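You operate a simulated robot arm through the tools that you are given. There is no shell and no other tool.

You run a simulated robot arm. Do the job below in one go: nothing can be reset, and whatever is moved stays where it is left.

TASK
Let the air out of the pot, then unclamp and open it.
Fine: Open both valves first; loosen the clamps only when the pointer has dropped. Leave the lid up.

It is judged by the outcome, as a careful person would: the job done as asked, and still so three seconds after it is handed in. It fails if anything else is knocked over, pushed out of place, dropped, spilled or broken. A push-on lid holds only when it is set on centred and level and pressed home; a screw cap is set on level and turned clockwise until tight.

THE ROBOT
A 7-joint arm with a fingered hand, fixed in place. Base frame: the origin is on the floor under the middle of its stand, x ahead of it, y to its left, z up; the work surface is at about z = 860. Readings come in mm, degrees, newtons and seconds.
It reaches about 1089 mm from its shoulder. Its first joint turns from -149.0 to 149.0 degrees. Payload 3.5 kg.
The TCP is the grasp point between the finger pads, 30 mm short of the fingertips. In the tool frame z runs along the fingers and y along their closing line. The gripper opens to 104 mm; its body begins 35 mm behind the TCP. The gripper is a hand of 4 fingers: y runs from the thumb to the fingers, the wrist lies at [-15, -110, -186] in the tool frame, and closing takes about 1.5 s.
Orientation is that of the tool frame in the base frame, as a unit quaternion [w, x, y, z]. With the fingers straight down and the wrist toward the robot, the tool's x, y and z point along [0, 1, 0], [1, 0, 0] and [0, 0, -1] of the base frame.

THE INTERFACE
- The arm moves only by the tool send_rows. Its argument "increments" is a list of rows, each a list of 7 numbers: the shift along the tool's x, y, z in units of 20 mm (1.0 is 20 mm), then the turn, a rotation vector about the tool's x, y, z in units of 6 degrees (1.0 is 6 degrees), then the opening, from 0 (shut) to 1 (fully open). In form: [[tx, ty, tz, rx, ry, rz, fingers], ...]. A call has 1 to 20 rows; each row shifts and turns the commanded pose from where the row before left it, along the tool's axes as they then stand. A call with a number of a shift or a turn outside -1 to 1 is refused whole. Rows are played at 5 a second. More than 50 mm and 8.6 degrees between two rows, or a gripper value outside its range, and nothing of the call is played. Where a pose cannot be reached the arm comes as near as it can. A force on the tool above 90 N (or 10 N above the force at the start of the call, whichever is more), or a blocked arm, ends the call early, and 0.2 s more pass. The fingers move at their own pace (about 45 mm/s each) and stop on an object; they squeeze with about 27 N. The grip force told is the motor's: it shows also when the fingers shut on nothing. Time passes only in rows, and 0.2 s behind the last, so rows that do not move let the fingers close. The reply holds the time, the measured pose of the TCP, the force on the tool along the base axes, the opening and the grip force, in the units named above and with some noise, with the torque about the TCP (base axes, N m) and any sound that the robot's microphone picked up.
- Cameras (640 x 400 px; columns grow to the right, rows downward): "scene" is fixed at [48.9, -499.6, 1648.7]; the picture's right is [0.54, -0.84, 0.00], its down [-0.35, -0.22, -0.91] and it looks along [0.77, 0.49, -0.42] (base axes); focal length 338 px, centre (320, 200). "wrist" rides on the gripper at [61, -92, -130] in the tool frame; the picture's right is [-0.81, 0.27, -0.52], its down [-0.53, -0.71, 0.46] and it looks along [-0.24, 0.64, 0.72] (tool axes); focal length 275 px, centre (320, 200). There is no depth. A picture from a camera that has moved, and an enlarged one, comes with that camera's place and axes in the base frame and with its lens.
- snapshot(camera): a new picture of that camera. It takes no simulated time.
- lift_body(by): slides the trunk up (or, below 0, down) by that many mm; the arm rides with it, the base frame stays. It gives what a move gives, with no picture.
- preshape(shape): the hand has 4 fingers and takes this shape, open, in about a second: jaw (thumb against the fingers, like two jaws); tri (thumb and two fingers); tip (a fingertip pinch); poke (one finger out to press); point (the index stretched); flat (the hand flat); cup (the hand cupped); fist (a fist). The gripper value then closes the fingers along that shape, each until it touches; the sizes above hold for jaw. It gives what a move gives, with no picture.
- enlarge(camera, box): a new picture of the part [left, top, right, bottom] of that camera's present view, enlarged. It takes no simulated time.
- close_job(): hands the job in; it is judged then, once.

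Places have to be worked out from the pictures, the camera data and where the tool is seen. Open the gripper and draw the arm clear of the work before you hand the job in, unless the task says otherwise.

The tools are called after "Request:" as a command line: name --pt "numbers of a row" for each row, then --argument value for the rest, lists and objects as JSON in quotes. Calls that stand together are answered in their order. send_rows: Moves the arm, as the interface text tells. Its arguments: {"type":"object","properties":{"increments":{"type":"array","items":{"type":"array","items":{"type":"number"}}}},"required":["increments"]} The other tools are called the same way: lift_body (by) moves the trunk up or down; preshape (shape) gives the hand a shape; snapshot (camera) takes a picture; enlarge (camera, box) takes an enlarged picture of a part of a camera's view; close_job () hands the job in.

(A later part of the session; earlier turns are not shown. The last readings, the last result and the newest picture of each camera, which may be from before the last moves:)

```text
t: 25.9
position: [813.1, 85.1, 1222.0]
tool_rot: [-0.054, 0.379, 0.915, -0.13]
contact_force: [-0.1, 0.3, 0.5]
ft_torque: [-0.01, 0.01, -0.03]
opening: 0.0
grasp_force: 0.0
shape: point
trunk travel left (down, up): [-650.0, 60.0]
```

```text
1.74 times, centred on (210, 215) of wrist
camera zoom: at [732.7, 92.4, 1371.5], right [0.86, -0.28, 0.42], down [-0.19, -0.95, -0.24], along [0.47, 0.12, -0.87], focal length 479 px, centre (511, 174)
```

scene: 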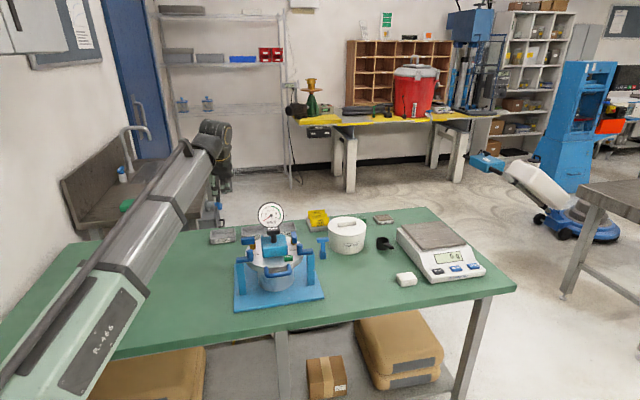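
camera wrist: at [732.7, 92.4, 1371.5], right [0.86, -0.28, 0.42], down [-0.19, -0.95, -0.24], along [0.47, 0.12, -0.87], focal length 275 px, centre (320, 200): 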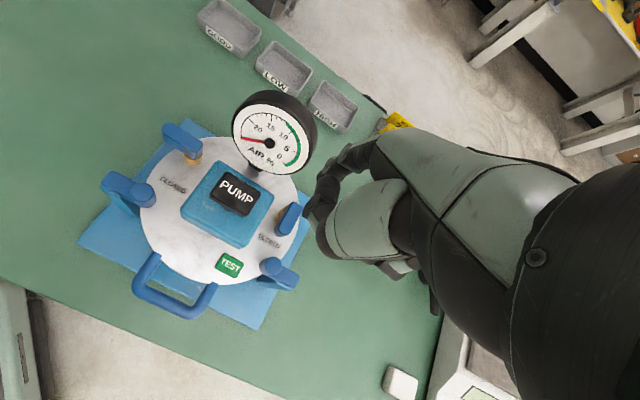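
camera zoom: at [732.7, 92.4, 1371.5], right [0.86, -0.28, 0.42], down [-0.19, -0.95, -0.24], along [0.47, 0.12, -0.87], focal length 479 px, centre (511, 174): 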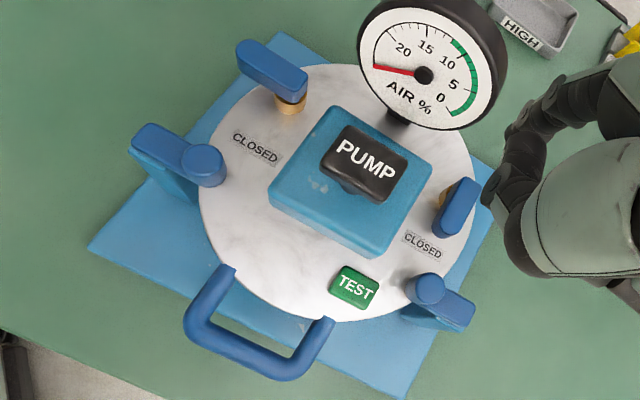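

I shift 5 mm outward and descend to about z≈1065 for a check before entering the gap.

Request:
send_rows --pt "-0.042 0.265 0.937 0 0 0 1" --pt "-0.042 0.265 0.937 0 0 0 1" --pt "-0.042 0.265 0.937 0 0 0 1" --pt "-0.042 0.265 0.937 0 0 0 1" --pt "-0.042 0.265 0.937 0 0 0 1" --pt "-0.042 0.265 0.937 0 0 0 1" --pt "0 0 0 0 0 0 1" --pt "0 0 0 0 0 0 1"

Request:
enlarge --camera "scene" --box '[260, 190, 320, 250]'

Request:
enlarge --camera "wrist" --box '[160, 80, 340, 260]'

```text
t: 27.7
position: [817.3, 80.4, 1104.2]
tool_rot: [-0.052, 0.378, 0.915, -0.13]
contact_force: [0.1, 0.2, -0.5]
ft_torque: [-0.01, 0.0, 0.02]
opening: 0.0
grasp_force: 0.0
shape: point
trunk travel left (down, up): [-650.0, 60.0]
```

```text
6.67 times, centred on (290, 220) of scene
camera zoom: at [48.9, -499.6, 1648.7], right [0.54, -0.84, 0.0], down [-0.35, -0.22, -0.91], along [0.77, 0.49, -0.42], focal length 2251 px, centre (520, 67)
```

zoom: 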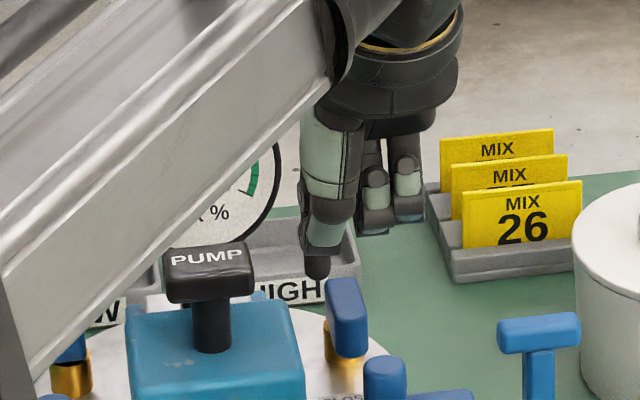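

```text
2.22 times, centred on (250, 170) of wrist
camera zoom: at [736.2, 88.0, 1254.4], right [0.86, -0.28, 0.42], down [-0.19, -0.95, -0.24], along [0.47, 0.12, -0.87], focal length 612 px, centre (476, 267)
```

zoom: 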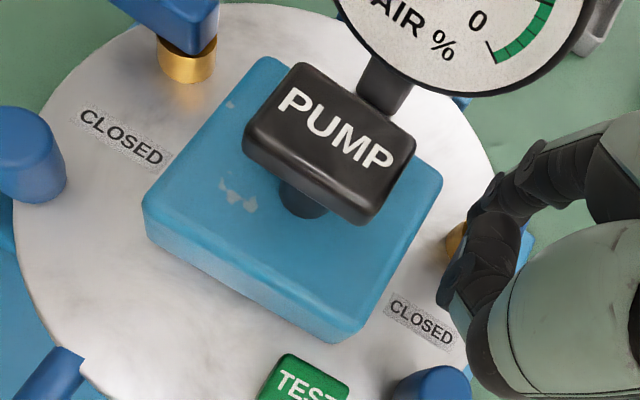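

The tip is over the right gap, roughly centred. I descend 44 mm slowly beside the lever with a 1.5 mm outward correction.

Request:
send_rows --pt "-0.015 0.121 0.423 0 0 0 1" --pt "-0.015 0.121 0.423 0 0 0 1" --pt "-0.015 0.121 0.423 0 0 0 1" --pt "-0.015 0.121 0.423 0 0 0 1" --pt "-0.015 0.121 0.423 0 0 0 1" --pt "0 0 0 0 0 0 1"

Request:
enlarge --camera "scene" --box '[260, 200, 320, 260]'

Request:
enlarge --camera "wrist" --box '[160, 80, 340, 260]'

```text
t: 29.1
position: [814.5, 77.8, 1059.5]
tool_rot: [-0.052, 0.379, 0.915, -0.129]
contact_force: [-1.8, 1.6, 2.6]
ft_torque: [0.07, -0.05, 0.1]
opening: 0.1
grasp_force: 0.1
shape: point
trunk travel left (down, up): [-650.0, 60.0]
```

```text
6.67 times, centred on (290, 230) of scene
camera zoom: at [48.9, -499.6, 1648.7], right [0.54, -0.84, 0.0], down [-0.35, -0.22, -0.91], along [0.77, 0.49, -0.42], focal length 2251 px, centre (520, 0)
```

zoom: 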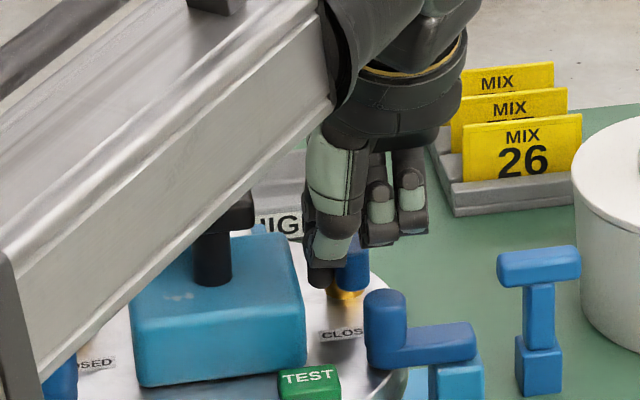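

```text
2.22 times, centred on (250, 170) of wrist
camera zoom: at [735.9, 86.4, 1210.0], right [0.86, -0.28, 0.42], down [-0.19, -0.95, -0.24], along [0.47, 0.12, -0.87], focal length 612 px, centre (476, 267)
```

zoom: 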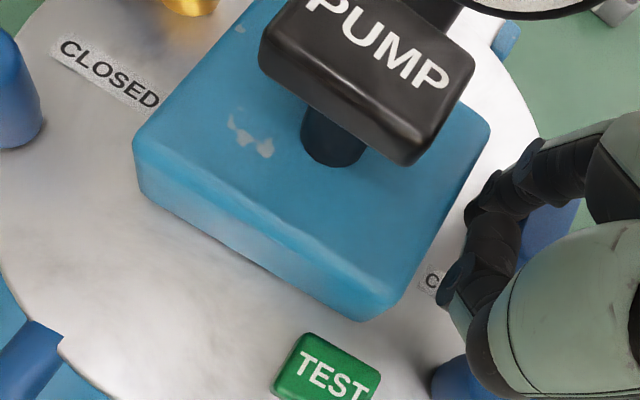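

The finger is between block and lever (light inward push of ~2.4 N from the lever). I push the right lever outward along the mirrored arc, first half.

Request:
send_rows --pt "-0.222 -0.02 0.006 0 0 0 1" --pt "-0.222 -0.02 0.006 0 0 0 1" --pt "-0.202 -0.02 0.006 0 0 0 1" --pt "-0.202 -0.01 0.003 0 0 0 1" --pt "-0.202 0.022 -0.006 0 0 0 1" --pt "-0.202 0.022 -0.006 0 0 0 1" --pt "0 0 0 0 0 0 1"

Request:
enlarge --camera "scene" --box '[260, 200, 320, 260]'

Request:
enlarge --camera "wrist" --box '[160, 80, 340, 260]'

```text
t: 30.7
position: [835.6, 61.8, 1060.4]
tool_rot: [-0.052, 0.378, 0.915, -0.129]
contact_force: [-0.6, -0.3, -0.3]
ft_torque: [-0.01, 0.03, 0.03]
opening: 96.1
grasp_force: 0.1
shape: point
trunk travel left (down, up): [-650.0, 60.0]
```

```text
6.67 times, centred on (290, 230) of scene
camera zoom: at [48.9, -499.6, 1648.7], right [0.54, -0.84, 0.0], down [-0.35, -0.22, -0.91], along [0.77, 0.49, -0.42], focal length 2251 px, centre (520, 0)
```

zoom: 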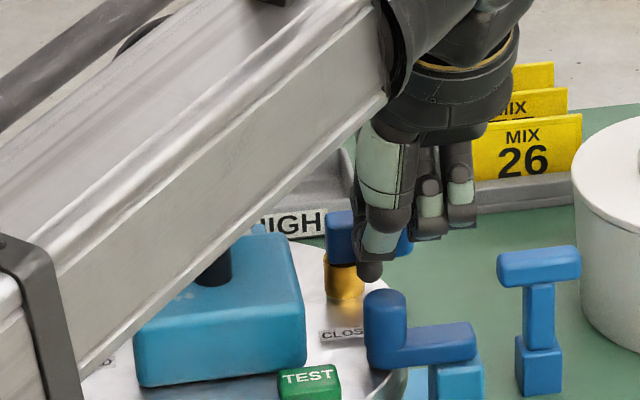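

```text
2.22 times, centred on (250, 170) of wrist
camera zoom: at [753.9, 69.4, 1210.0], right [0.86, -0.28, 0.42], down [-0.19, -0.95, -0.24], along [0.47, 0.12, -0.87], focal length 612 px, centre (476, 267)
```

zoom: 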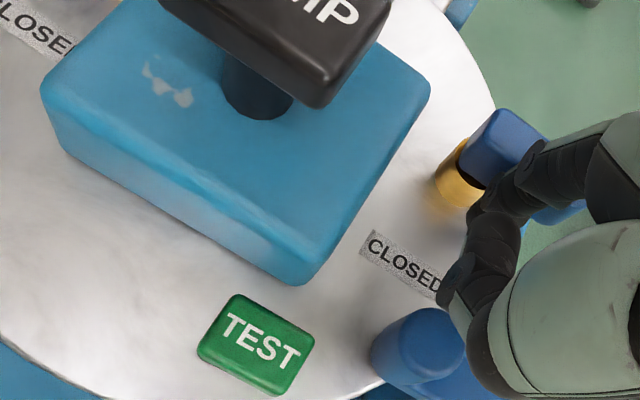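

The right lever is well on its way round. I continue the arc to the stop.

Request:
send_rows --pt "-0.192 0.075 -0.021 0 0 0 1" --pt "-0.192 0.075 -0.021 0 0 0 1" --pt "-0.165 0.118 -0.034 0 0 0 1" --pt "-0.165 0.118 -0.034 0 0 0 1" --pt "-0.127 0.154 -0.044 0 0 0 1" --pt "-0.127 0.154 -0.044 0 0 0 1" --pt "-0.06 0.12 -0.034 0 0 0 1" --pt "-0.06 0.12 -0.034 0 0 0 1" --pt "0 0 0 0 0 0 1"

Request:
enlarge --camera "scene" --box '[260, 200, 320, 260]'

Request:
enlarge --camera "wrist" --box '[160, 80, 340, 260]'

```text
t: 32.7
position: [861.9, 58.2, 1061.3]
tool_rot: [-0.052, 0.377, 0.916, -0.129]
contact_force: [-11.5, -8.6, 4.9]
ft_torque: [0.06, 0.09, 0.32]
opening: 96.0
grasp_force: 0.0
shape: point
trunk travel left (down, up): [-650.0, 60.0]
```

```text
6.67 times, centred on (290, 230) of scene
camera zoom: at [48.9, -499.6, 1648.7], right [0.54, -0.84, 0.0], down [-0.35, -0.22, -0.91], along [0.77, 0.49, -0.42], focal length 2251 px, centre (520, 0)
```

zoom: 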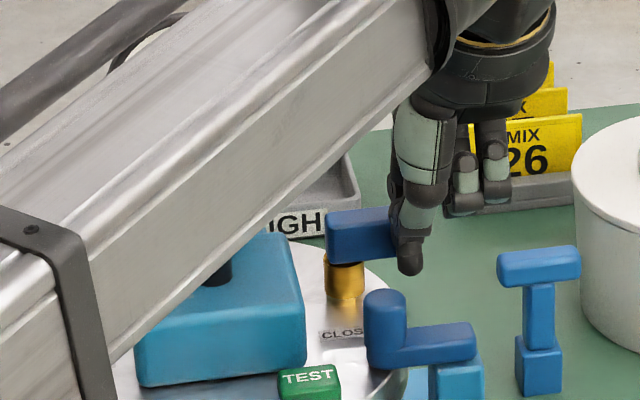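

```text
2.22 times, centred on (250, 170) of wrist
camera zoom: at [780.7, 65.9, 1211.6], right [0.86, -0.28, 0.42], down [-0.19, -0.95, -0.24], along [0.47, 0.12, -0.87], focal length 612 px, centre (476, 267)
```

zoom: 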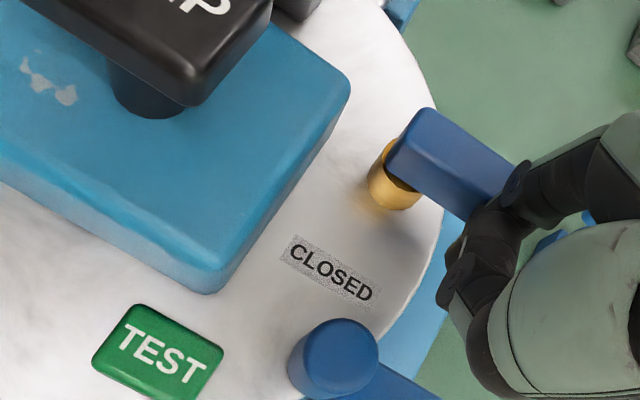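

The 14 N push-back shows the right lever is at its open stop. I back off, rise ~35 mm and bring the index behind (hinge side of) the right clamp knob, then check the gauge and clearances.

Request:
send_rows --pt "0 -0.48 0.138 0 0 0 1" --pt "0 -0.235 -0.817 0 0 0 1" --pt "0 -0.235 -0.817 0 0 0 1" --pt "0.575 -0.79 0.228 0 0 0 1" --pt "0.575 -0.79 0.228 0 0 0 1" --pt "0 0 0 0 0 0 1" --pt "0 0 0 0 0 0 1"

Request:
enlarge --camera "scene" --box '[260, 200, 330, 270]'

Request:
snapshot --camera "wrist"

```text
t: 34.3
position: [816.3, 46.5, 1093.5]
tool_rot: [-0.052, 0.379, 0.915, -0.129]
contact_force: [-0.5, 0.0, -0.1]
ft_torque: [-0.01, -0.02, -0.01]
opening: 96.0
grasp_force: 0.0
shape: point
trunk travel left (down, up): [-650.0, 60.0]
```

```text
5.71 times, centred on (295, 235) of scene
camera zoom: at [48.9, -499.6, 1648.7], right [0.54, -0.84, 0.0], down [-0.35, -0.22, -0.91], along [0.77, 0.49, -0.42], focal length 1929 px, centre (463, 0)
```

zoom: 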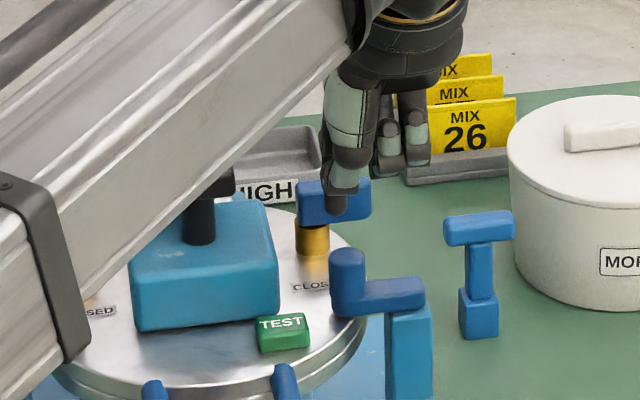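

```text
taken
camera wrist: at [735.8, 53.8, 1243.2], right [0.86, -0.28, 0.42], down [-0.19, -0.95, -0.24], along [0.47, 0.12, -0.87], focal length 275 px, centre (320, 200)
```

wrist: 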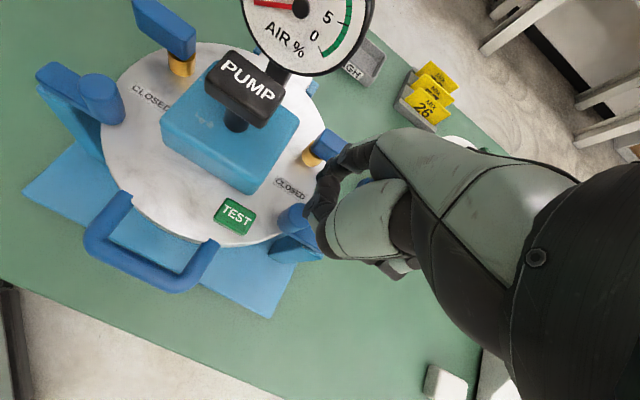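

Index tip is at about u -24, r 79, just behind the right knob, clear of the open lever. I lower it 40 mm to knob height.

Request:
send_rows --pt "0 0.138 0.48 0 0 0 1" --pt "0 0.138 0.48 0 0 0 1" --pt "0 0.138 0.48 0 0 0 1" --pt "0 0.138 0.48 0 0 0 1" --pt "0 0 0 0 0 0 1"

Request:
enlarge --camera "scene" --box '[260, 210, 330, 280]'

Request:
enlarge --camera "wrist" --box '[200, 80, 360, 280]'

```text
t: 35.5
position: [816.3, 47.5, 1054.0]
tool_rot: [-0.052, 0.378, 0.915, -0.129]
contact_force: [-0.2, 0.0, -0.2]
ft_torque: [-0.04, -0.04, 0.01]
opening: 96.0
grasp_force: 0.0
shape: point
trunk travel left (down, up): [-650.0, 60.0]
```

```text
5.71 times, centred on (295, 245) of scene
camera zoom: at [48.9, -499.6, 1648.7], right [0.54, -0.84, 0.0], down [-0.35, -0.22, -0.91], along [0.77, 0.49, -0.42], focal length 1929 px, centre (463, -57)
```

zoom: 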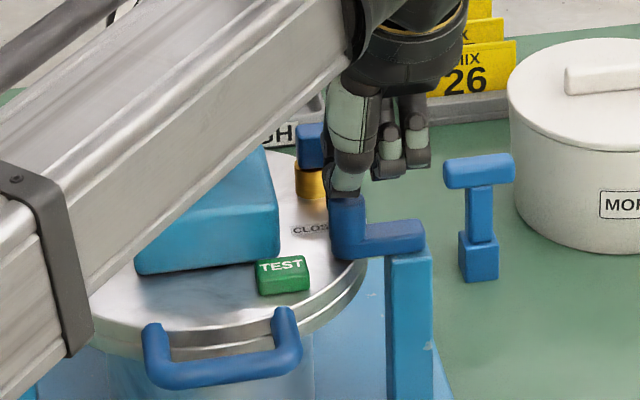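

```text
2.00 times, centred on (280, 180) of wrist
camera zoom: at [735.8, 53.9, 1203.7], right [0.86, -0.28, 0.42], down [-0.19, -0.95, -0.24], along [0.47, 0.12, -0.87], focal length 551 px, centre (400, 240)
```

zoom: 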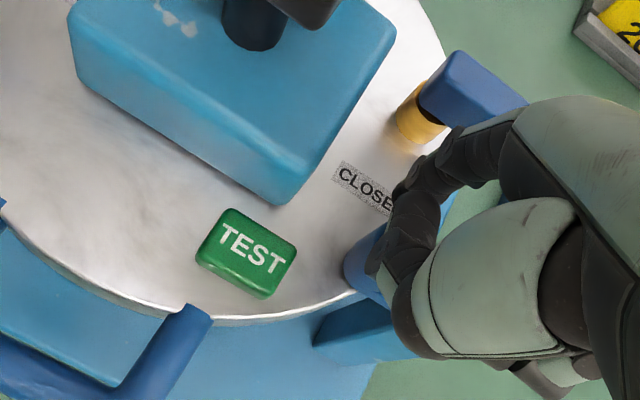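

The finger stands behind the knob with no contact. I try pushing the knob toward the front by a small amount and watch the force.

Request:
send_rows --pt "0.02 -0.2 0.057 0 0 0 1" --pt "0.04 -0.2 0.057 0 0 0 1" --pt "0.05 -0.2 0.057 0 0 0 1" --pt "0.05 -0.2 0.057 0 0 0 1"

Request:
enlarge --camera "scene" --box '[260, 210, 330, 280]'

Request:
enlarge --camera "wrist" --box '[200, 80, 360, 280]'

```text
t: 36.5
position: [802.6, 36.4, 1053.3]
tool_rot: [-0.053, 0.378, 0.915, -0.129]
contact_force: [1.9, 0.5, -0.7]
ft_torque: [0.03, -0.03, -0.02]
opening: 0.0
grasp_force: 0.1
shape: point
trunk travel left (down, up): [-650.0, 60.0]
```

```text
5.71 times, centred on (295, 245) of scene
camera zoom: at [48.9, -499.6, 1648.7], right [0.54, -0.84, 0.0], down [-0.35, -0.22, -0.91], along [0.77, 0.49, -0.42], focal length 1929 px, centre (463, -57)
```

zoom: 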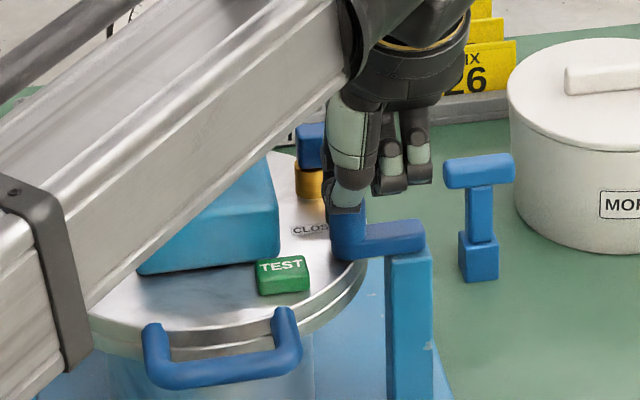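

```text
2.00 times, centred on (280, 180) of wrist
camera zoom: at [722.4, 44.1, 1203.5], right [0.86, -0.28, 0.42], down [-0.19, -0.95, -0.24], along [0.47, 0.13, -0.87], focal length 551 px, centre (400, 240)
```

zoom: 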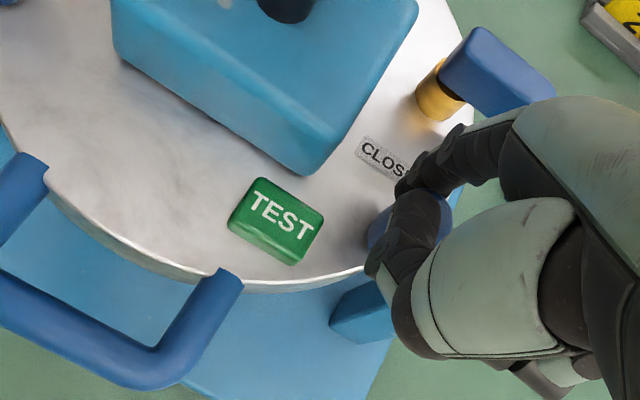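

Only ~2 N and the finger kept moving: the knob seems to yield toward the front. I continue along its arc and look again.

Request:
send_rows --pt "0.02 -0.226 0.065 0 0 0 1" --pt "0.02 -0.226 0.065 0 0 0 1" --pt "-0.05 -0.255 0.073 0 0 0 1" --pt "-0.05 -0.255 0.073 0 0 0 1"

Request:
enlarge --camera "scene" --box '[260, 210, 330, 280]'

Request:
enlarge --camera "wrist" --box '[200, 80, 360, 280]'

```text
t: 37.5
position: [790.5, 21.2, 1053.5]
tool_rot: [-0.052, 0.379, 0.915, -0.129]
contact_force: [0.1, 1.3, 0.3]
ft_torque: [0.0, 0.0, 0.06]
opening: 0.1
grasp_force: 0.0
shape: point
trunk travel left (down, up): [-650.0, 60.0]
```

```text
5.71 times, centred on (295, 245) of scene
camera zoom: at [48.9, -499.6, 1648.7], right [0.54, -0.84, 0.0], down [-0.35, -0.22, -0.91], along [0.77, 0.49, -0.42], focal length 1929 px, centre (463, -57)
```

zoom: 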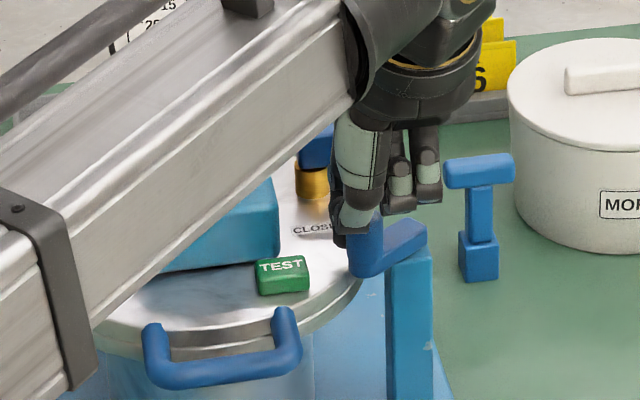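

```text
2.00 times, centred on (280, 180) of wrist
camera zoom: at [708.5, 28.4, 1203.3], right [0.86, -0.28, 0.42], down [-0.19, -0.95, -0.24], along [0.47, 0.12, -0.87], focal length 551 px, centre (400, 240)
```

zoom: 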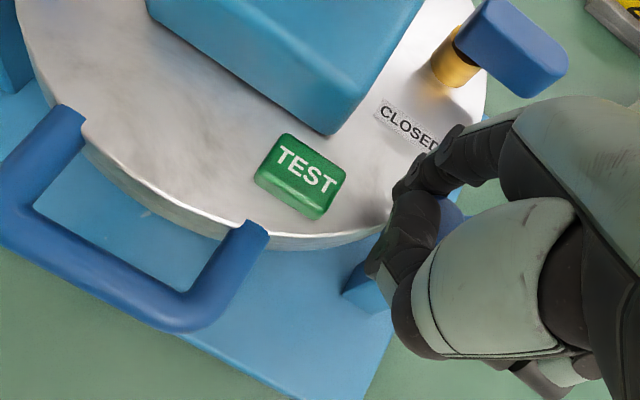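

The right clamp is swinging off toward the front. I continue around to ~100°, following the arc.

Request:
send_rows --pt "-0.118 -0.235 0.068 0 0 0 1" --pt "-0.118 -0.235 0.068 0 0 0 1" --pt "-0.178 -0.197 0.057 0 0 0 1" --pt "-0.178 -0.197 0.057 0 0 0 1" --pt "-0.222 -0.147 0.042 0 0 0 1" --pt "-0.222 -0.147 0.042 0 0 0 1" --pt "0 0 0 0 0 0 1"

Request:
enlarge --camera "scene" --box '[260, 210, 330, 280]'

Request:
enlarge --camera "wrist" --box '[200, 80, 360, 280]'

```text
t: 39.1
position: [787.4, -9.8, 1053.6]
tool_rot: [-0.053, 0.378, 0.915, -0.13]
contact_force: [0.1, -0.3, -0.2]
ft_torque: [0.02, 0.03, -0.03]
opening: 0.1
grasp_force: 0.1
shape: point
trunk travel left (down, up): [-650.0, 60.0]
```

```text
5.71 times, centred on (295, 245) of scene
camera zoom: at [48.9, -499.6, 1648.7], right [0.54, -0.84, 0.0], down [-0.35, -0.22, -0.91], along [0.77, 0.49, -0.42], focal length 1929 px, centre (463, -57)
```

zoom: 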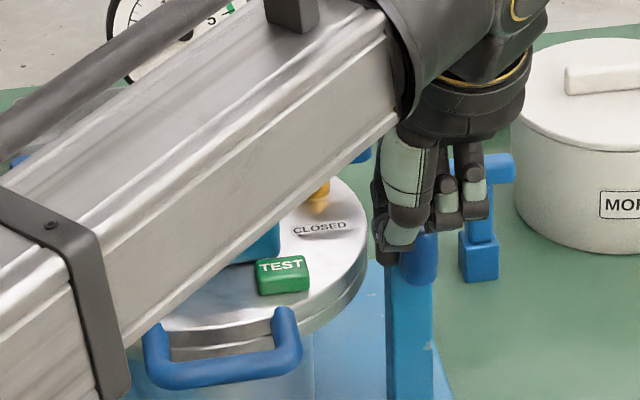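

```text
2.00 times, centred on (280, 180) of wrist
camera zoom: at [706.6, -2.9, 1204.0], right [0.86, -0.28, 0.42], down [-0.19, -0.95, -0.24], along [0.47, 0.12, -0.87], focal length 551 px, centre (400, 240)
```

zoom: 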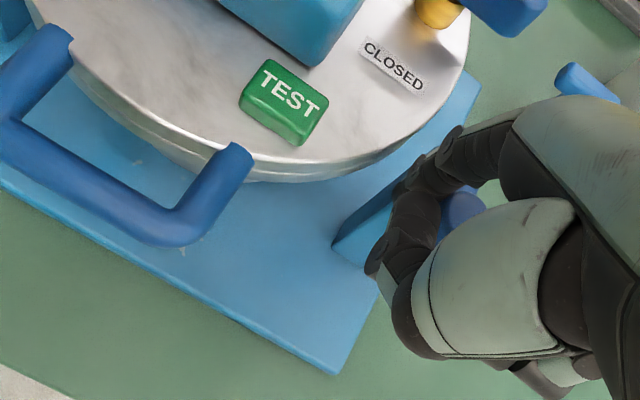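

The knob is now off the lid. I push a little further to see whether it meets its stop.

Request:
send_rows --pt "-0.2 -0.08 0.023 0 0 0 1" --pt "-0.2 -0.05 0.014 0 0 0 1" --pt "-0.2 -0.02 0.006 0 0 0 1" --pt "0 0 0 0 0 0 1"

Request:
enlarge --camera "wrist" --box '[200, 80, 360, 280]'

```text
t: 40.1
position: [792.7, -18.8, 1055.1]
tool_rot: [-0.053, 0.377, 0.916, -0.131]
contact_force: [-8.2, 9.9, 0.3]
ft_torque: [0.09, 0.09, 0.65]
opening: 0.0
grasp_force: 0.1
shape: point
trunk travel left (down, up): [-650.0, 60.0]
```

```text
2.00 times, centred on (280, 180) of wrist
camera zoom: at [712.3, -11.6, 1204.1], right [0.86, -0.28, 0.42], down [-0.19, -0.95, -0.24], along [0.47, 0.12, -0.87], focal length 551 px, centre (400, 240)
```

zoom: 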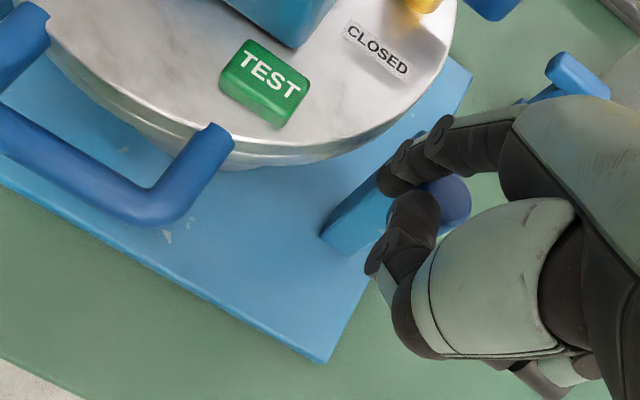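

The push-back (~13 N) shows the right clamp is at its open stop. I back off, rise ~46 mm, cross in front of the pump block, and come in behind the left knob.

Request:
send_rows --pt "0.4 0 0 0 0 0 1" --pt "0 -0.212 -0.737 0 0 0 1" --pt "0 -0.212 -0.737 0 0 0 1" --pt "0 -0.212 -0.737 0 0 0 1" --pt "1 0 0 0 0 0 1" --pt "1 0 0 0 0 0 1" --pt "1 0 0 0 0 0 1" --pt "1 0 0 0 0 0 1" --pt "1 0 0 0 0 0 1" --pt "1 0 0 0 0 0 1" --pt "1 0 0 0 0 0 1" --pt "1 0 0 0 0 0 1" --pt "1 0 0 0 0 0 1" --pt "0 0 0 0 0 0 1"

Request:
snapshot --camera "scene"

Request:
snapshot --camera "wrist"

```text
t: 43.1
position: [659.4, 113.0, 1099.8]
tool_rot: [-0.052, 0.377, 0.916, -0.13]
contact_force: [0.2, -0.3, 0.2]
ft_torque: [0.04, -0.01, 0.01]
opening: 0.0
grasp_force: 0.2
shape: point
trunk travel left (down, up): [-650.0, 60.0]
```

```text
taken
```

scene: 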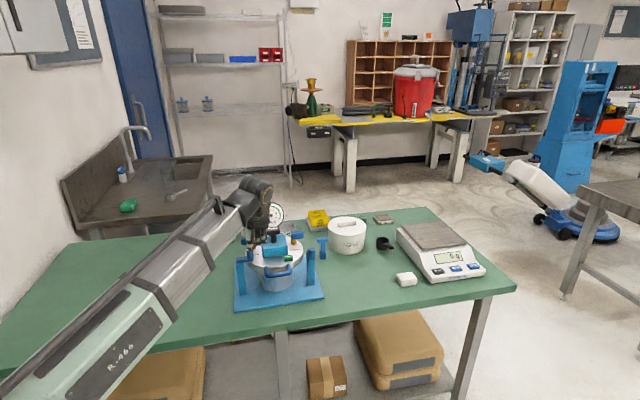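

```text
taken
camera wrist: at [578.7, 119.9, 1249.1], right [0.86, -0.28, 0.42], down [-0.19, -0.95, -0.24], along [0.47, 0.12, -0.87], focal length 275 px, centre (320, 200)
```

wrist: 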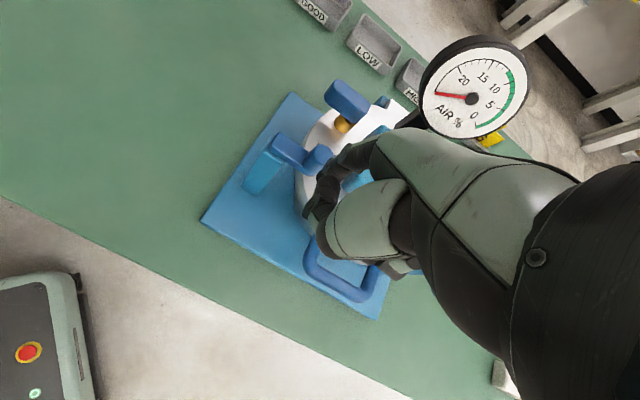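

I zoom on the gauge from this view to confirm the pointer is fully down before loosening the second clamp, and on the left clamp.

Request:
enlarge --camera "wrist" --box '[410, 30, 540, 140]'

Request:
enlarge --camera "wrist" --box '[230, 60, 400, 220]'

Request:
enlarge --camera "scene" --box '[225, 190, 335, 310]'

```text
3.64 times, centred on (475, 85) of wrist
camera zoom: at [578.7, 119.9, 1249.1], right [0.86, -0.28, 0.42], down [-0.19, -0.95, -0.24], along [0.47, 0.12, -0.87], focal length 1001 px, centre (-244, 618)
```

zoom: 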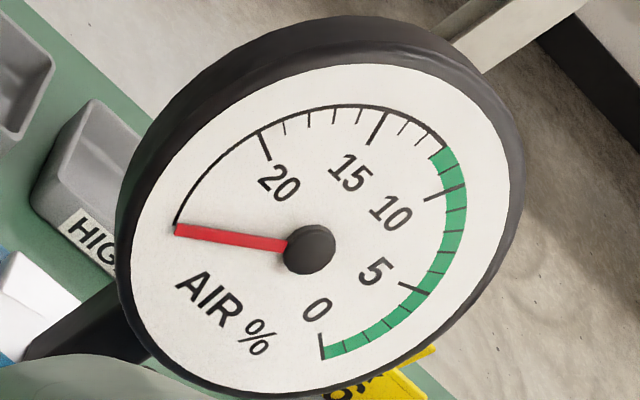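

```text
2.50 times, centred on (315, 140) of wrist
camera zoom: at [578.7, 119.9, 1249.1], right [0.86, -0.28, 0.42], down [-0.19, -0.95, -0.24], along [0.47, 0.12, -0.87], focal length 688 px, centre (332, 350)
```

zoom: 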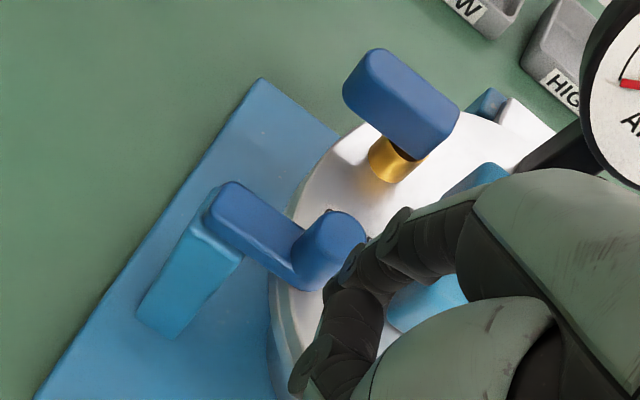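

```text
3.33 times, centred on (280, 250) of scene
camera zoom: at [48.9, -499.6, 1648.7], right [0.54, -0.84, 0.0], down [-0.35, -0.22, -0.91], along [0.77, 0.49, -0.42], focal length 1125 px, centre (453, 33)
```

zoom: 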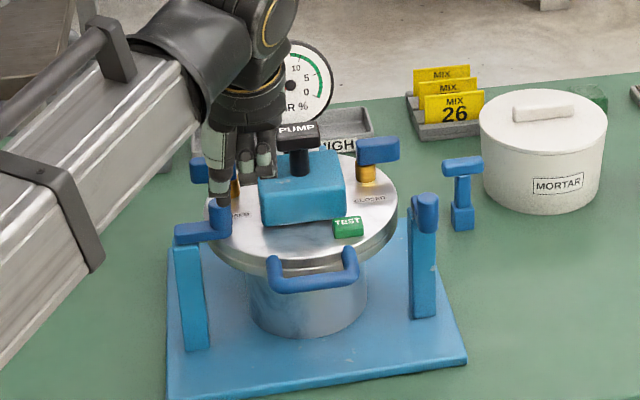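

Pointer is fully at the low end of the scale. The index is in front of the left knob; I pass it over the knob to its rear side, then lower it.

Request:
send_rows --pt "0 0.745 -0.214 0 0 0 1" --pt "0 0.745 -0.214 0 0 0 1" --pt "0 0.745 -0.214 0 0 0 1" --pt "0 0.745 -0.214 0 0 0 1" --pt "0 0 0 0 0 0 1" --pt "0 0 0 0 0 0 1"

Request:
enlarge --camera "scene" --box '[235, 205, 305, 275]'

Request:
enlarge --camera "wrist" --box '[200, 80, 360, 280]'

```text
t: 44.5
position: [703.1, 156.0, 1100.1]
tool_rot: [-0.053, 0.379, 0.915, -0.129]
contact_force: [0.5, 1.0, -0.9]
ft_torque: [0.0, 0.0, -0.02]
opening: 0.0
grasp_force: 0.0
shape: point
trunk travel left (down, up): [-650.0, 60.0]
```

```text
5.71 times, centred on (270, 240) of scene
camera zoom: at [48.9, -499.6, 1648.7], right [0.54, -0.84, 0.0], down [-0.35, -0.22, -0.91], along [0.77, 0.49, -0.42], focal length 1929 px, centre (606, -29)
```

zoom: 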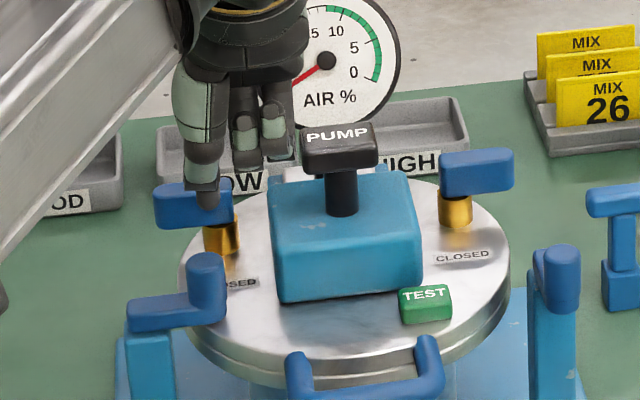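

```text
2.00 times, centred on (280, 180) of wrist
camera zoom: at [623.0, 163.6, 1249.6], right [0.86, -0.28, 0.42], down [-0.19, -0.95, -0.24], along [0.47, 0.12, -0.87], focal length 551 px, centre (400, 240)
```

zoom: 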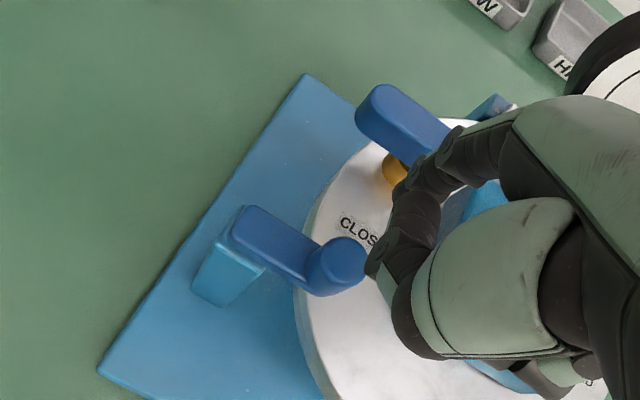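

The tip is just behind the left knob. I lower it 46 mm to knob height, with a 2 mm shift rearwards for clearance.

Request:
send_rows --pt "0 0.183 0.546 0 0 0 1" --pt "0 0.183 0.546 0 0 0 1" --pt "0 0.183 0.546 0 0 0 1" --pt "0 0.183 0.546 0 0 0 1" --pt "0 0 0 0 0 0 1"

Request:
enlarge --camera "scene" --box '[235, 205, 305, 275]'

```text
t: 45.7
position: [705.6, 156.5, 1054.5]
tool_rot: [-0.052, 0.379, 0.915, -0.129]
contact_force: [-0.3, -0.2, 0.5]
ft_torque: [0.0, -0.02, 0.0]
opening: 0.0
grasp_force: 0.1
shape: point
trunk travel left (down, up): [-650.0, 60.0]
```

```text
5.71 times, centred on (270, 240) of scene
camera zoom: at [48.9, -499.6, 1648.7], right [0.54, -0.84, 0.0], down [-0.35, -0.22, -0.91], along [0.77, 0.49, -0.42], focal length 1929 px, centre (606, -29)
```

zoom: 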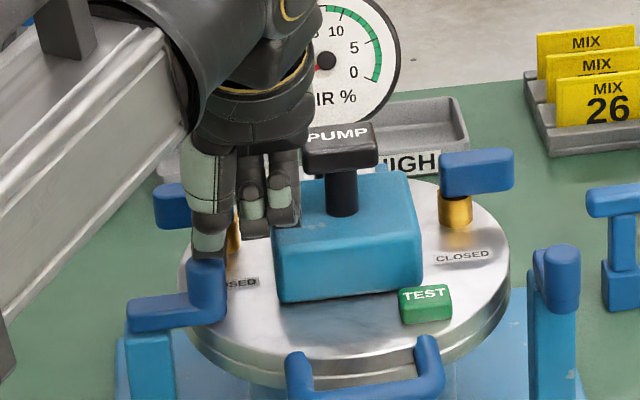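

In place with no contact. I push the left knob toward the front along the mirrored arc, first to ~45°.

Request:
send_rows --pt "-0.012 -0.239 0.069 0 0 0 1" --pt "-0.012 -0.239 0.069 0 0 0 1" --pt "-0.012 -0.239 0.069 0 0 0 1" --pt "-0.02 -0.26 0.075 0 0 0 1" --pt "-0.02 -0.26 0.075 0 0 0 1" --pt "0.05 -0.255 0.073 0 0 0 1" --pt "0.05 -0.255 0.073 0 0 0 1"

Request:
enlarge --camera "scene" --box '[235, 205, 305, 275]'

Request:
enlarge --camera "wrist" --box '[200, 80, 360, 280]'

```text
t: 47.3
position: [677.7, 133.0, 1053.1]
tool_rot: [-0.053, 0.378, 0.915, -0.13]
contact_force: [0.7, -0.5, 0.9]
ft_torque: [-0.02, -0.02, -0.06]
opening: 95.8
grasp_force: 0.0
shape: point
trunk travel left (down, up): [-650.0, 60.0]
```

```text
5.71 times, centred on (270, 240) of scene
camera zoom: at [48.9, -499.6, 1648.7], right [0.54, -0.84, 0.0], down [-0.35, -0.22, -0.91], along [0.77, 0.49, -0.42], focal length 1929 px, centre (606, -29)
```

zoom: 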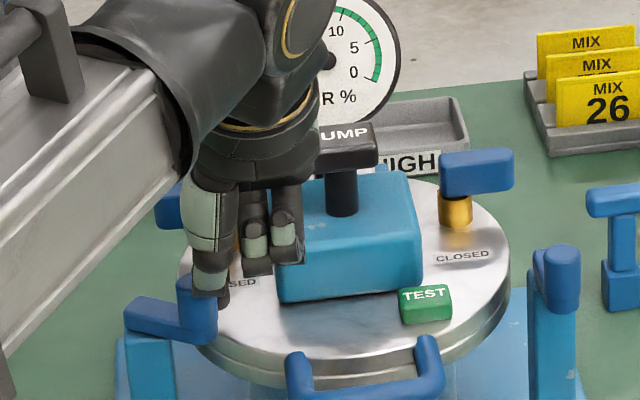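

```text
2.00 times, centred on (280, 180) of wrist
camera zoom: at [598.0, 139.3, 1203.7], right [0.86, -0.28, 0.42], down [-0.19, -0.95, -0.24], along [0.47, 0.12, -0.87], focal length 551 px, centre (400, 240)
```

zoom: 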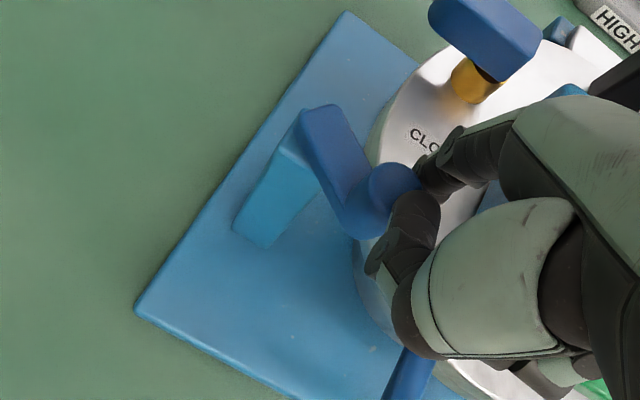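

The left clamp swings too. I continue the arc outward to its stop.

Request:
send_rows --pt "0.118 -0.235 0.068 0 0 0 1" --pt "0.118 -0.235 0.068 0 0 0 1" --pt "0.178 -0.197 0.057 0 0 0 1" --pt "0.178 -0.197 0.057 0 0 0 1" --pt "0.222 -0.147 0.042 0 0 0 1" --pt "0.222 -0.147 0.042 0 0 0 1" --pt "0.2 -0.05 0.014 0 0 0 1" --pt "0 0 0 0 0 0 1"

Request:
enlarge --camera "scene" --box '[225, 215, 295, 285]'

Request:
enlarge --camera "wrist" --box '[200, 80, 360, 280]'

```text
t: 49.1
position: [644.3, 130.5, 1054.1]
tool_rot: [-0.053, 0.378, 0.915, -0.13]
contact_force: [1.1, -0.6, -0.4]
ft_torque: [0.02, -0.01, -0.02]
opening: 96.1
grasp_force: 0.1
shape: point
trunk travel left (down, up): [-650.0, 60.0]
```

```text
5.71 times, centred on (260, 250) of scene
camera zoom: at [48.9, -499.6, 1648.7], right [0.54, -0.84, 0.0], down [-0.35, -0.22, -0.91], along [0.77, 0.49, -0.42], focal length 1929 px, centre (663, -86)
```

zoom: 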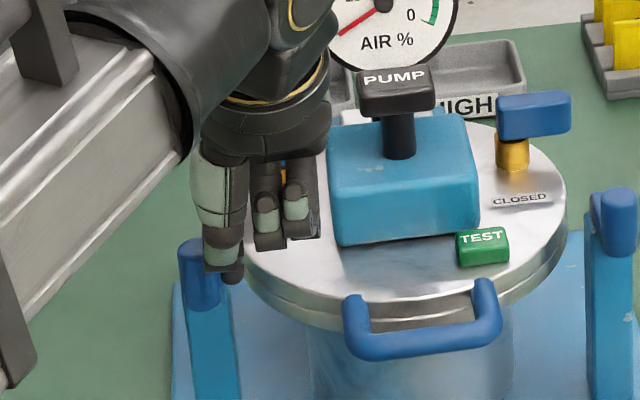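

```text
2.00 times, centred on (280, 180) of wrist
camera zoom: at [563.1, 139.0, 1203.6], right [0.86, -0.28, 0.42], down [-0.19, -0.95, -0.24], along [0.47, 0.12, -0.87], focal length 551 px, centre (400, 240)
```

zoom: 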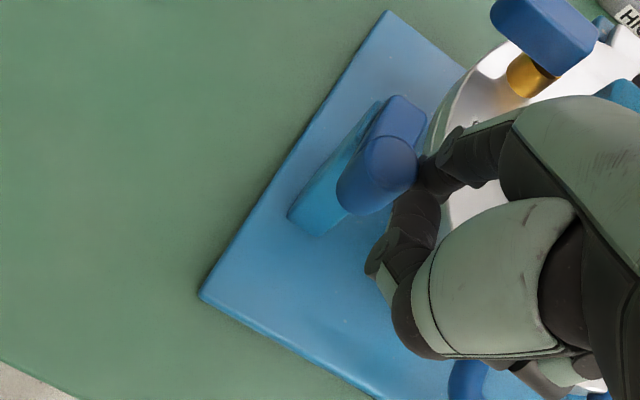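

Nearly there; I push a few mm more until the stop is felt.

Request:
send_rows --pt "0.2 0 0 0 0 0 1" --pt "0.2 0 0 0 0 0 1" --pt "0.2 0 0 0 0 0 1" --pt "0 0 0 0 0 0 1"

Request:
enlarge --camera "wrist" --box '[200, 80, 360, 280]'

```text
t: 50.1
position: [637.4, 139.4, 1052.4]
tool_rot: [-0.053, 0.378, 0.915, -0.128]
contact_force: [9.9, -9.7, 2.4]
ft_torque: [0.02, -0.2, -0.77]
opening: 96.1
grasp_force: 0.0
shape: point
trunk travel left (down, up): [-650.0, 60.0]
```

```text
2.00 times, centred on (280, 180) of wrist
camera zoom: at [556.0, 145.8, 1202.4], right [0.86, -0.28, 0.42], down [-0.2, -0.95, -0.24], along [0.47, 0.12, -0.87], focal length 551 px, centre (400, 240)
```

zoom: 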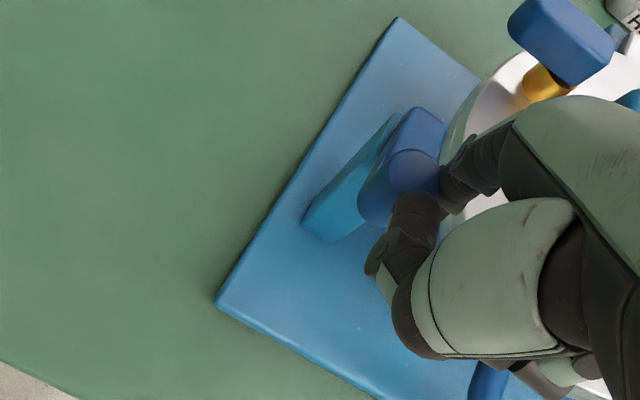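

The stop is felt (14 N): both clamps are now off. I back away, rise, and move to above the lid handle while straightening the hand, then look at everything again.

Request:
send_rows --pt "-0.5 0 0 0 0 0 1" --pt "0 -0.276 -0.961 0 0 0 1" --pt "0 -0.276 -0.961 0 0 0 1" --pt "0 -0.276 -0.961 0 0 0 1" --pt "0 -0.276 -0.961 0 0 0 1" --pt "0 -0.276 -0.961 0 0 0 1" --pt "0 -0.276 -0.961 0 0 0 1" --pt "0 0 0 -0.889 0 0 1" --pt "0 0 0 -0.889 0 0 1" --pt "0 0 0 -0.889 0 0 1" --pt "-0.9 0 0 0 0 0 1" --pt "-0.9 0 0 0 0 0 1" --pt "-0.9 0 0 0 0 0 1" --pt "-0.9 0 0 0 0 0 1" --pt "-0.9 0 0 0 0 0 1" --pt "0 0 0 0 0 0 1"

Request:
preshape --shape "tri"

Request:
enlarge --camera "scene" --box '[200, 160, 340, 310]'

Request:
snapshot --camera "wrist"

```text
t: 53.5
position: [706.6, 70.6, 1173.3]
tool_rot: [0.002, 0.382, 0.924, 0.0]
contact_force: [-0.7, 0.7, -0.3]
ft_torque: [0.01, -0.04, -0.03]
opening: 0.1
grasp_force: 0.1
shape: point
trunk travel left (down, up): [-650.0, 60.0]
```

```text
t: 54.4
position: [706.7, 70.0, 1173.5]
tool_rot: [0.001, 0.381, 0.924, -0.002]
contact_force: [0.0, -0.8, 0.2]
ft_torque: [0.03, -0.03, -0.02]
opening: 103.7
grasp_force: 0.1
shape: tri
trunk travel left (down, up): [-650.0, 60.0]
```

```text
2.67 times, centred on (270, 235) of scene
camera zoom: at [48.9, -499.6, 1648.7], right [0.54, -0.84, 0.0], down [-0.35, -0.22, -0.91], along [0.77, 0.49, -0.42], focal length 900 px, centre (453, 107)
```

zoom: 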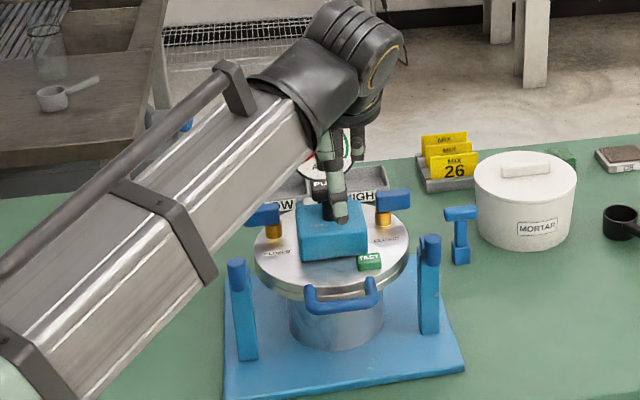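

```text
taken
camera wrist: at [597.8, 49.8, 1303.0], right [0.77, -0.38, 0.52], down [-0.13, -0.88, -0.45], along [0.63, 0.28, -0.72], focal length 275 px, centre (320, 200)
```

wrist: 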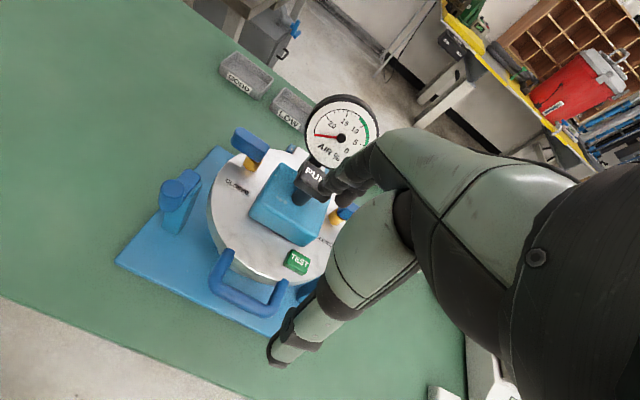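

Both clamps and valves are clear. I close the tri-shaped hand to about 27 mm at this height to see where thumb and finger tips stand relative to the handle bar.

Request:
send_rows --pt "0 0 0 0 0 0 0.27" --pt "0 0 0 0 0 0 0.27" --pt "0 0 0 0 0 0 0.27" --pt "0 0 0 0 0 0 0.27" --pt "0 0 0 0 0 0 0.27" --pt "0 0 0 0 0 0 0.27"

Request:
enlarge --camera "scene" --box '[240, 170, 320, 280]'

Request:
enlarge --camera "wrist" --box '[180, 160, 380, 360]'

```text
t: 55.8
position: [706.7, 69.9, 1172.4]
tool_rot: [0.001, 0.382, 0.924, -0.001]
contact_force: [0.2, 0.4, -0.6]
ft_torque: [0.0, 0.0, 0.04]
opening: 28.4
grasp_force: 0.1
shape: tri
trunk travel left (down, up): [-650.0, 60.0]
```

```text
3.64 times, centred on (280, 225) of scene
camera zoom: at [48.9, -499.6, 1648.7], right [0.54, -0.84, 0.0], down [-0.35, -0.22, -0.91], along [0.77, 0.49, -0.42], focal length 1228 px, centre (466, 109)
```

zoom: 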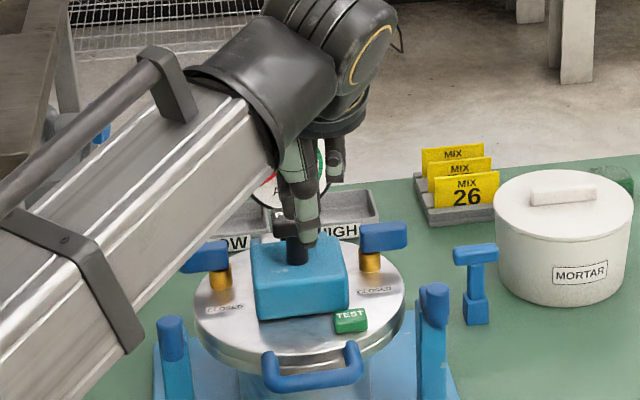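

```text
2.00 times, centred on (280, 260) of wrist
camera zoom: at [597.8, 49.8, 1303.0], right [0.77, -0.38, 0.52], down [-0.13, -0.88, -0.45], along [0.63, 0.28, -0.72], focal length 551 px, centre (400, 80)
```

zoom: 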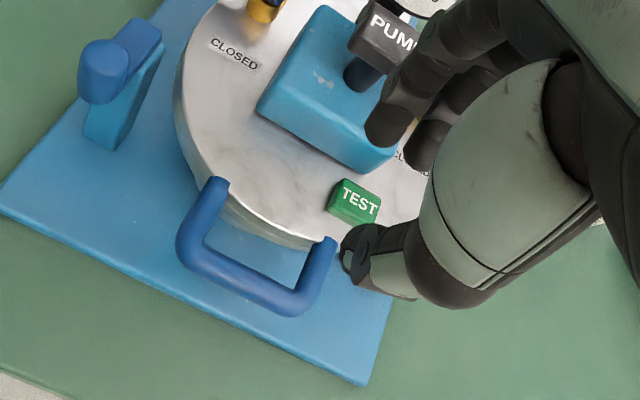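

Tips straddle the TCP evenly (pads ±14 mm). The bar looks to be at about u≈-137, z≈992. I come down to TCP z≈1062 above it for a closer check.

Request:
send_rows --pt "0.04 -0.01 0.92 0 0 0 0.27" --pt "0.04 -0.01 0.92 0 0 0 0.27" --pt "0.04 -0.01 0.92 0 0 0 0.27" --pt "0.04 -0.01 0.92 0 0 0 0.27" --pt "0.04 -0.01 0.92 0 0 0 0.27" --pt "0.04 -0.01 0.92 0 0 0 0.27" --pt "0 0 0 0 0 0 0.27"

Request:
enlarge --camera "scene" --box '[240, 210, 320, 290]'

Request:
enlarge --camera "wrist" --box '[200, 160, 400, 360]'

```text
t: 57.4
position: [700.4, 73.8, 1062.2]
tool_rot: [0.001, 0.381, 0.925, -0.001]
contact_force: [-0.2, -1.0, 0.2]
ft_torque: [0.02, 0.02, -0.02]
opening: 28.5
grasp_force: 0.0
shape: tri
trunk travel left (down, up): [-650.0, 60.0]
```

```text
5.00 times, centred on (280, 250) of scene
camera zoom: at [48.9, -499.6, 1648.7], right [0.54, -0.84, 0.0], down [-0.35, -0.22, -0.91], along [0.77, 0.49, -0.42], focal length 1688 px, centre (520, -50)
```

zoom: 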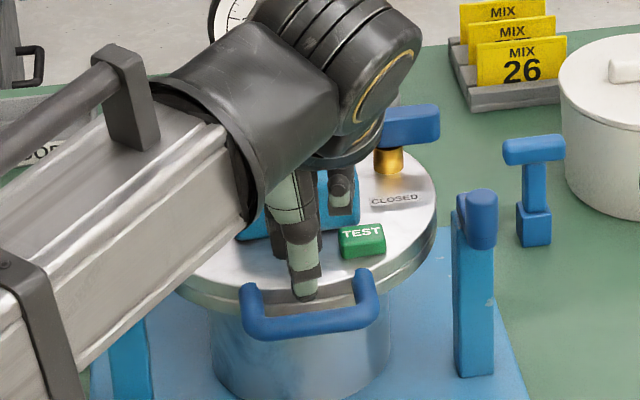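

```text
2.00 times, centred on (300, 260) of wrist
camera zoom: at [593.1, 52.5, 1192.3], right [0.77, -0.38, 0.52], down [-0.12, -0.88, -0.45], along [0.63, 0.28, -0.72], focal length 551 px, centre (360, 80)
```

zoom: 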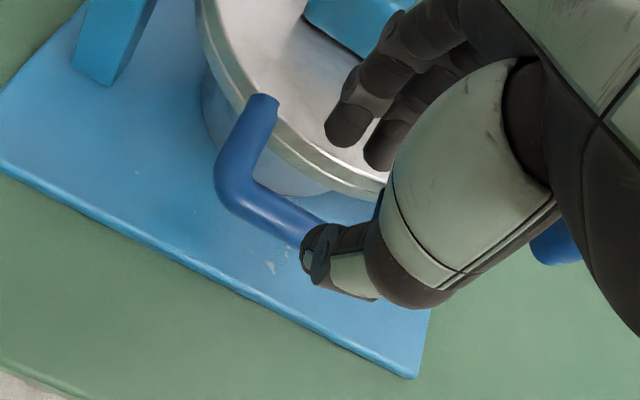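

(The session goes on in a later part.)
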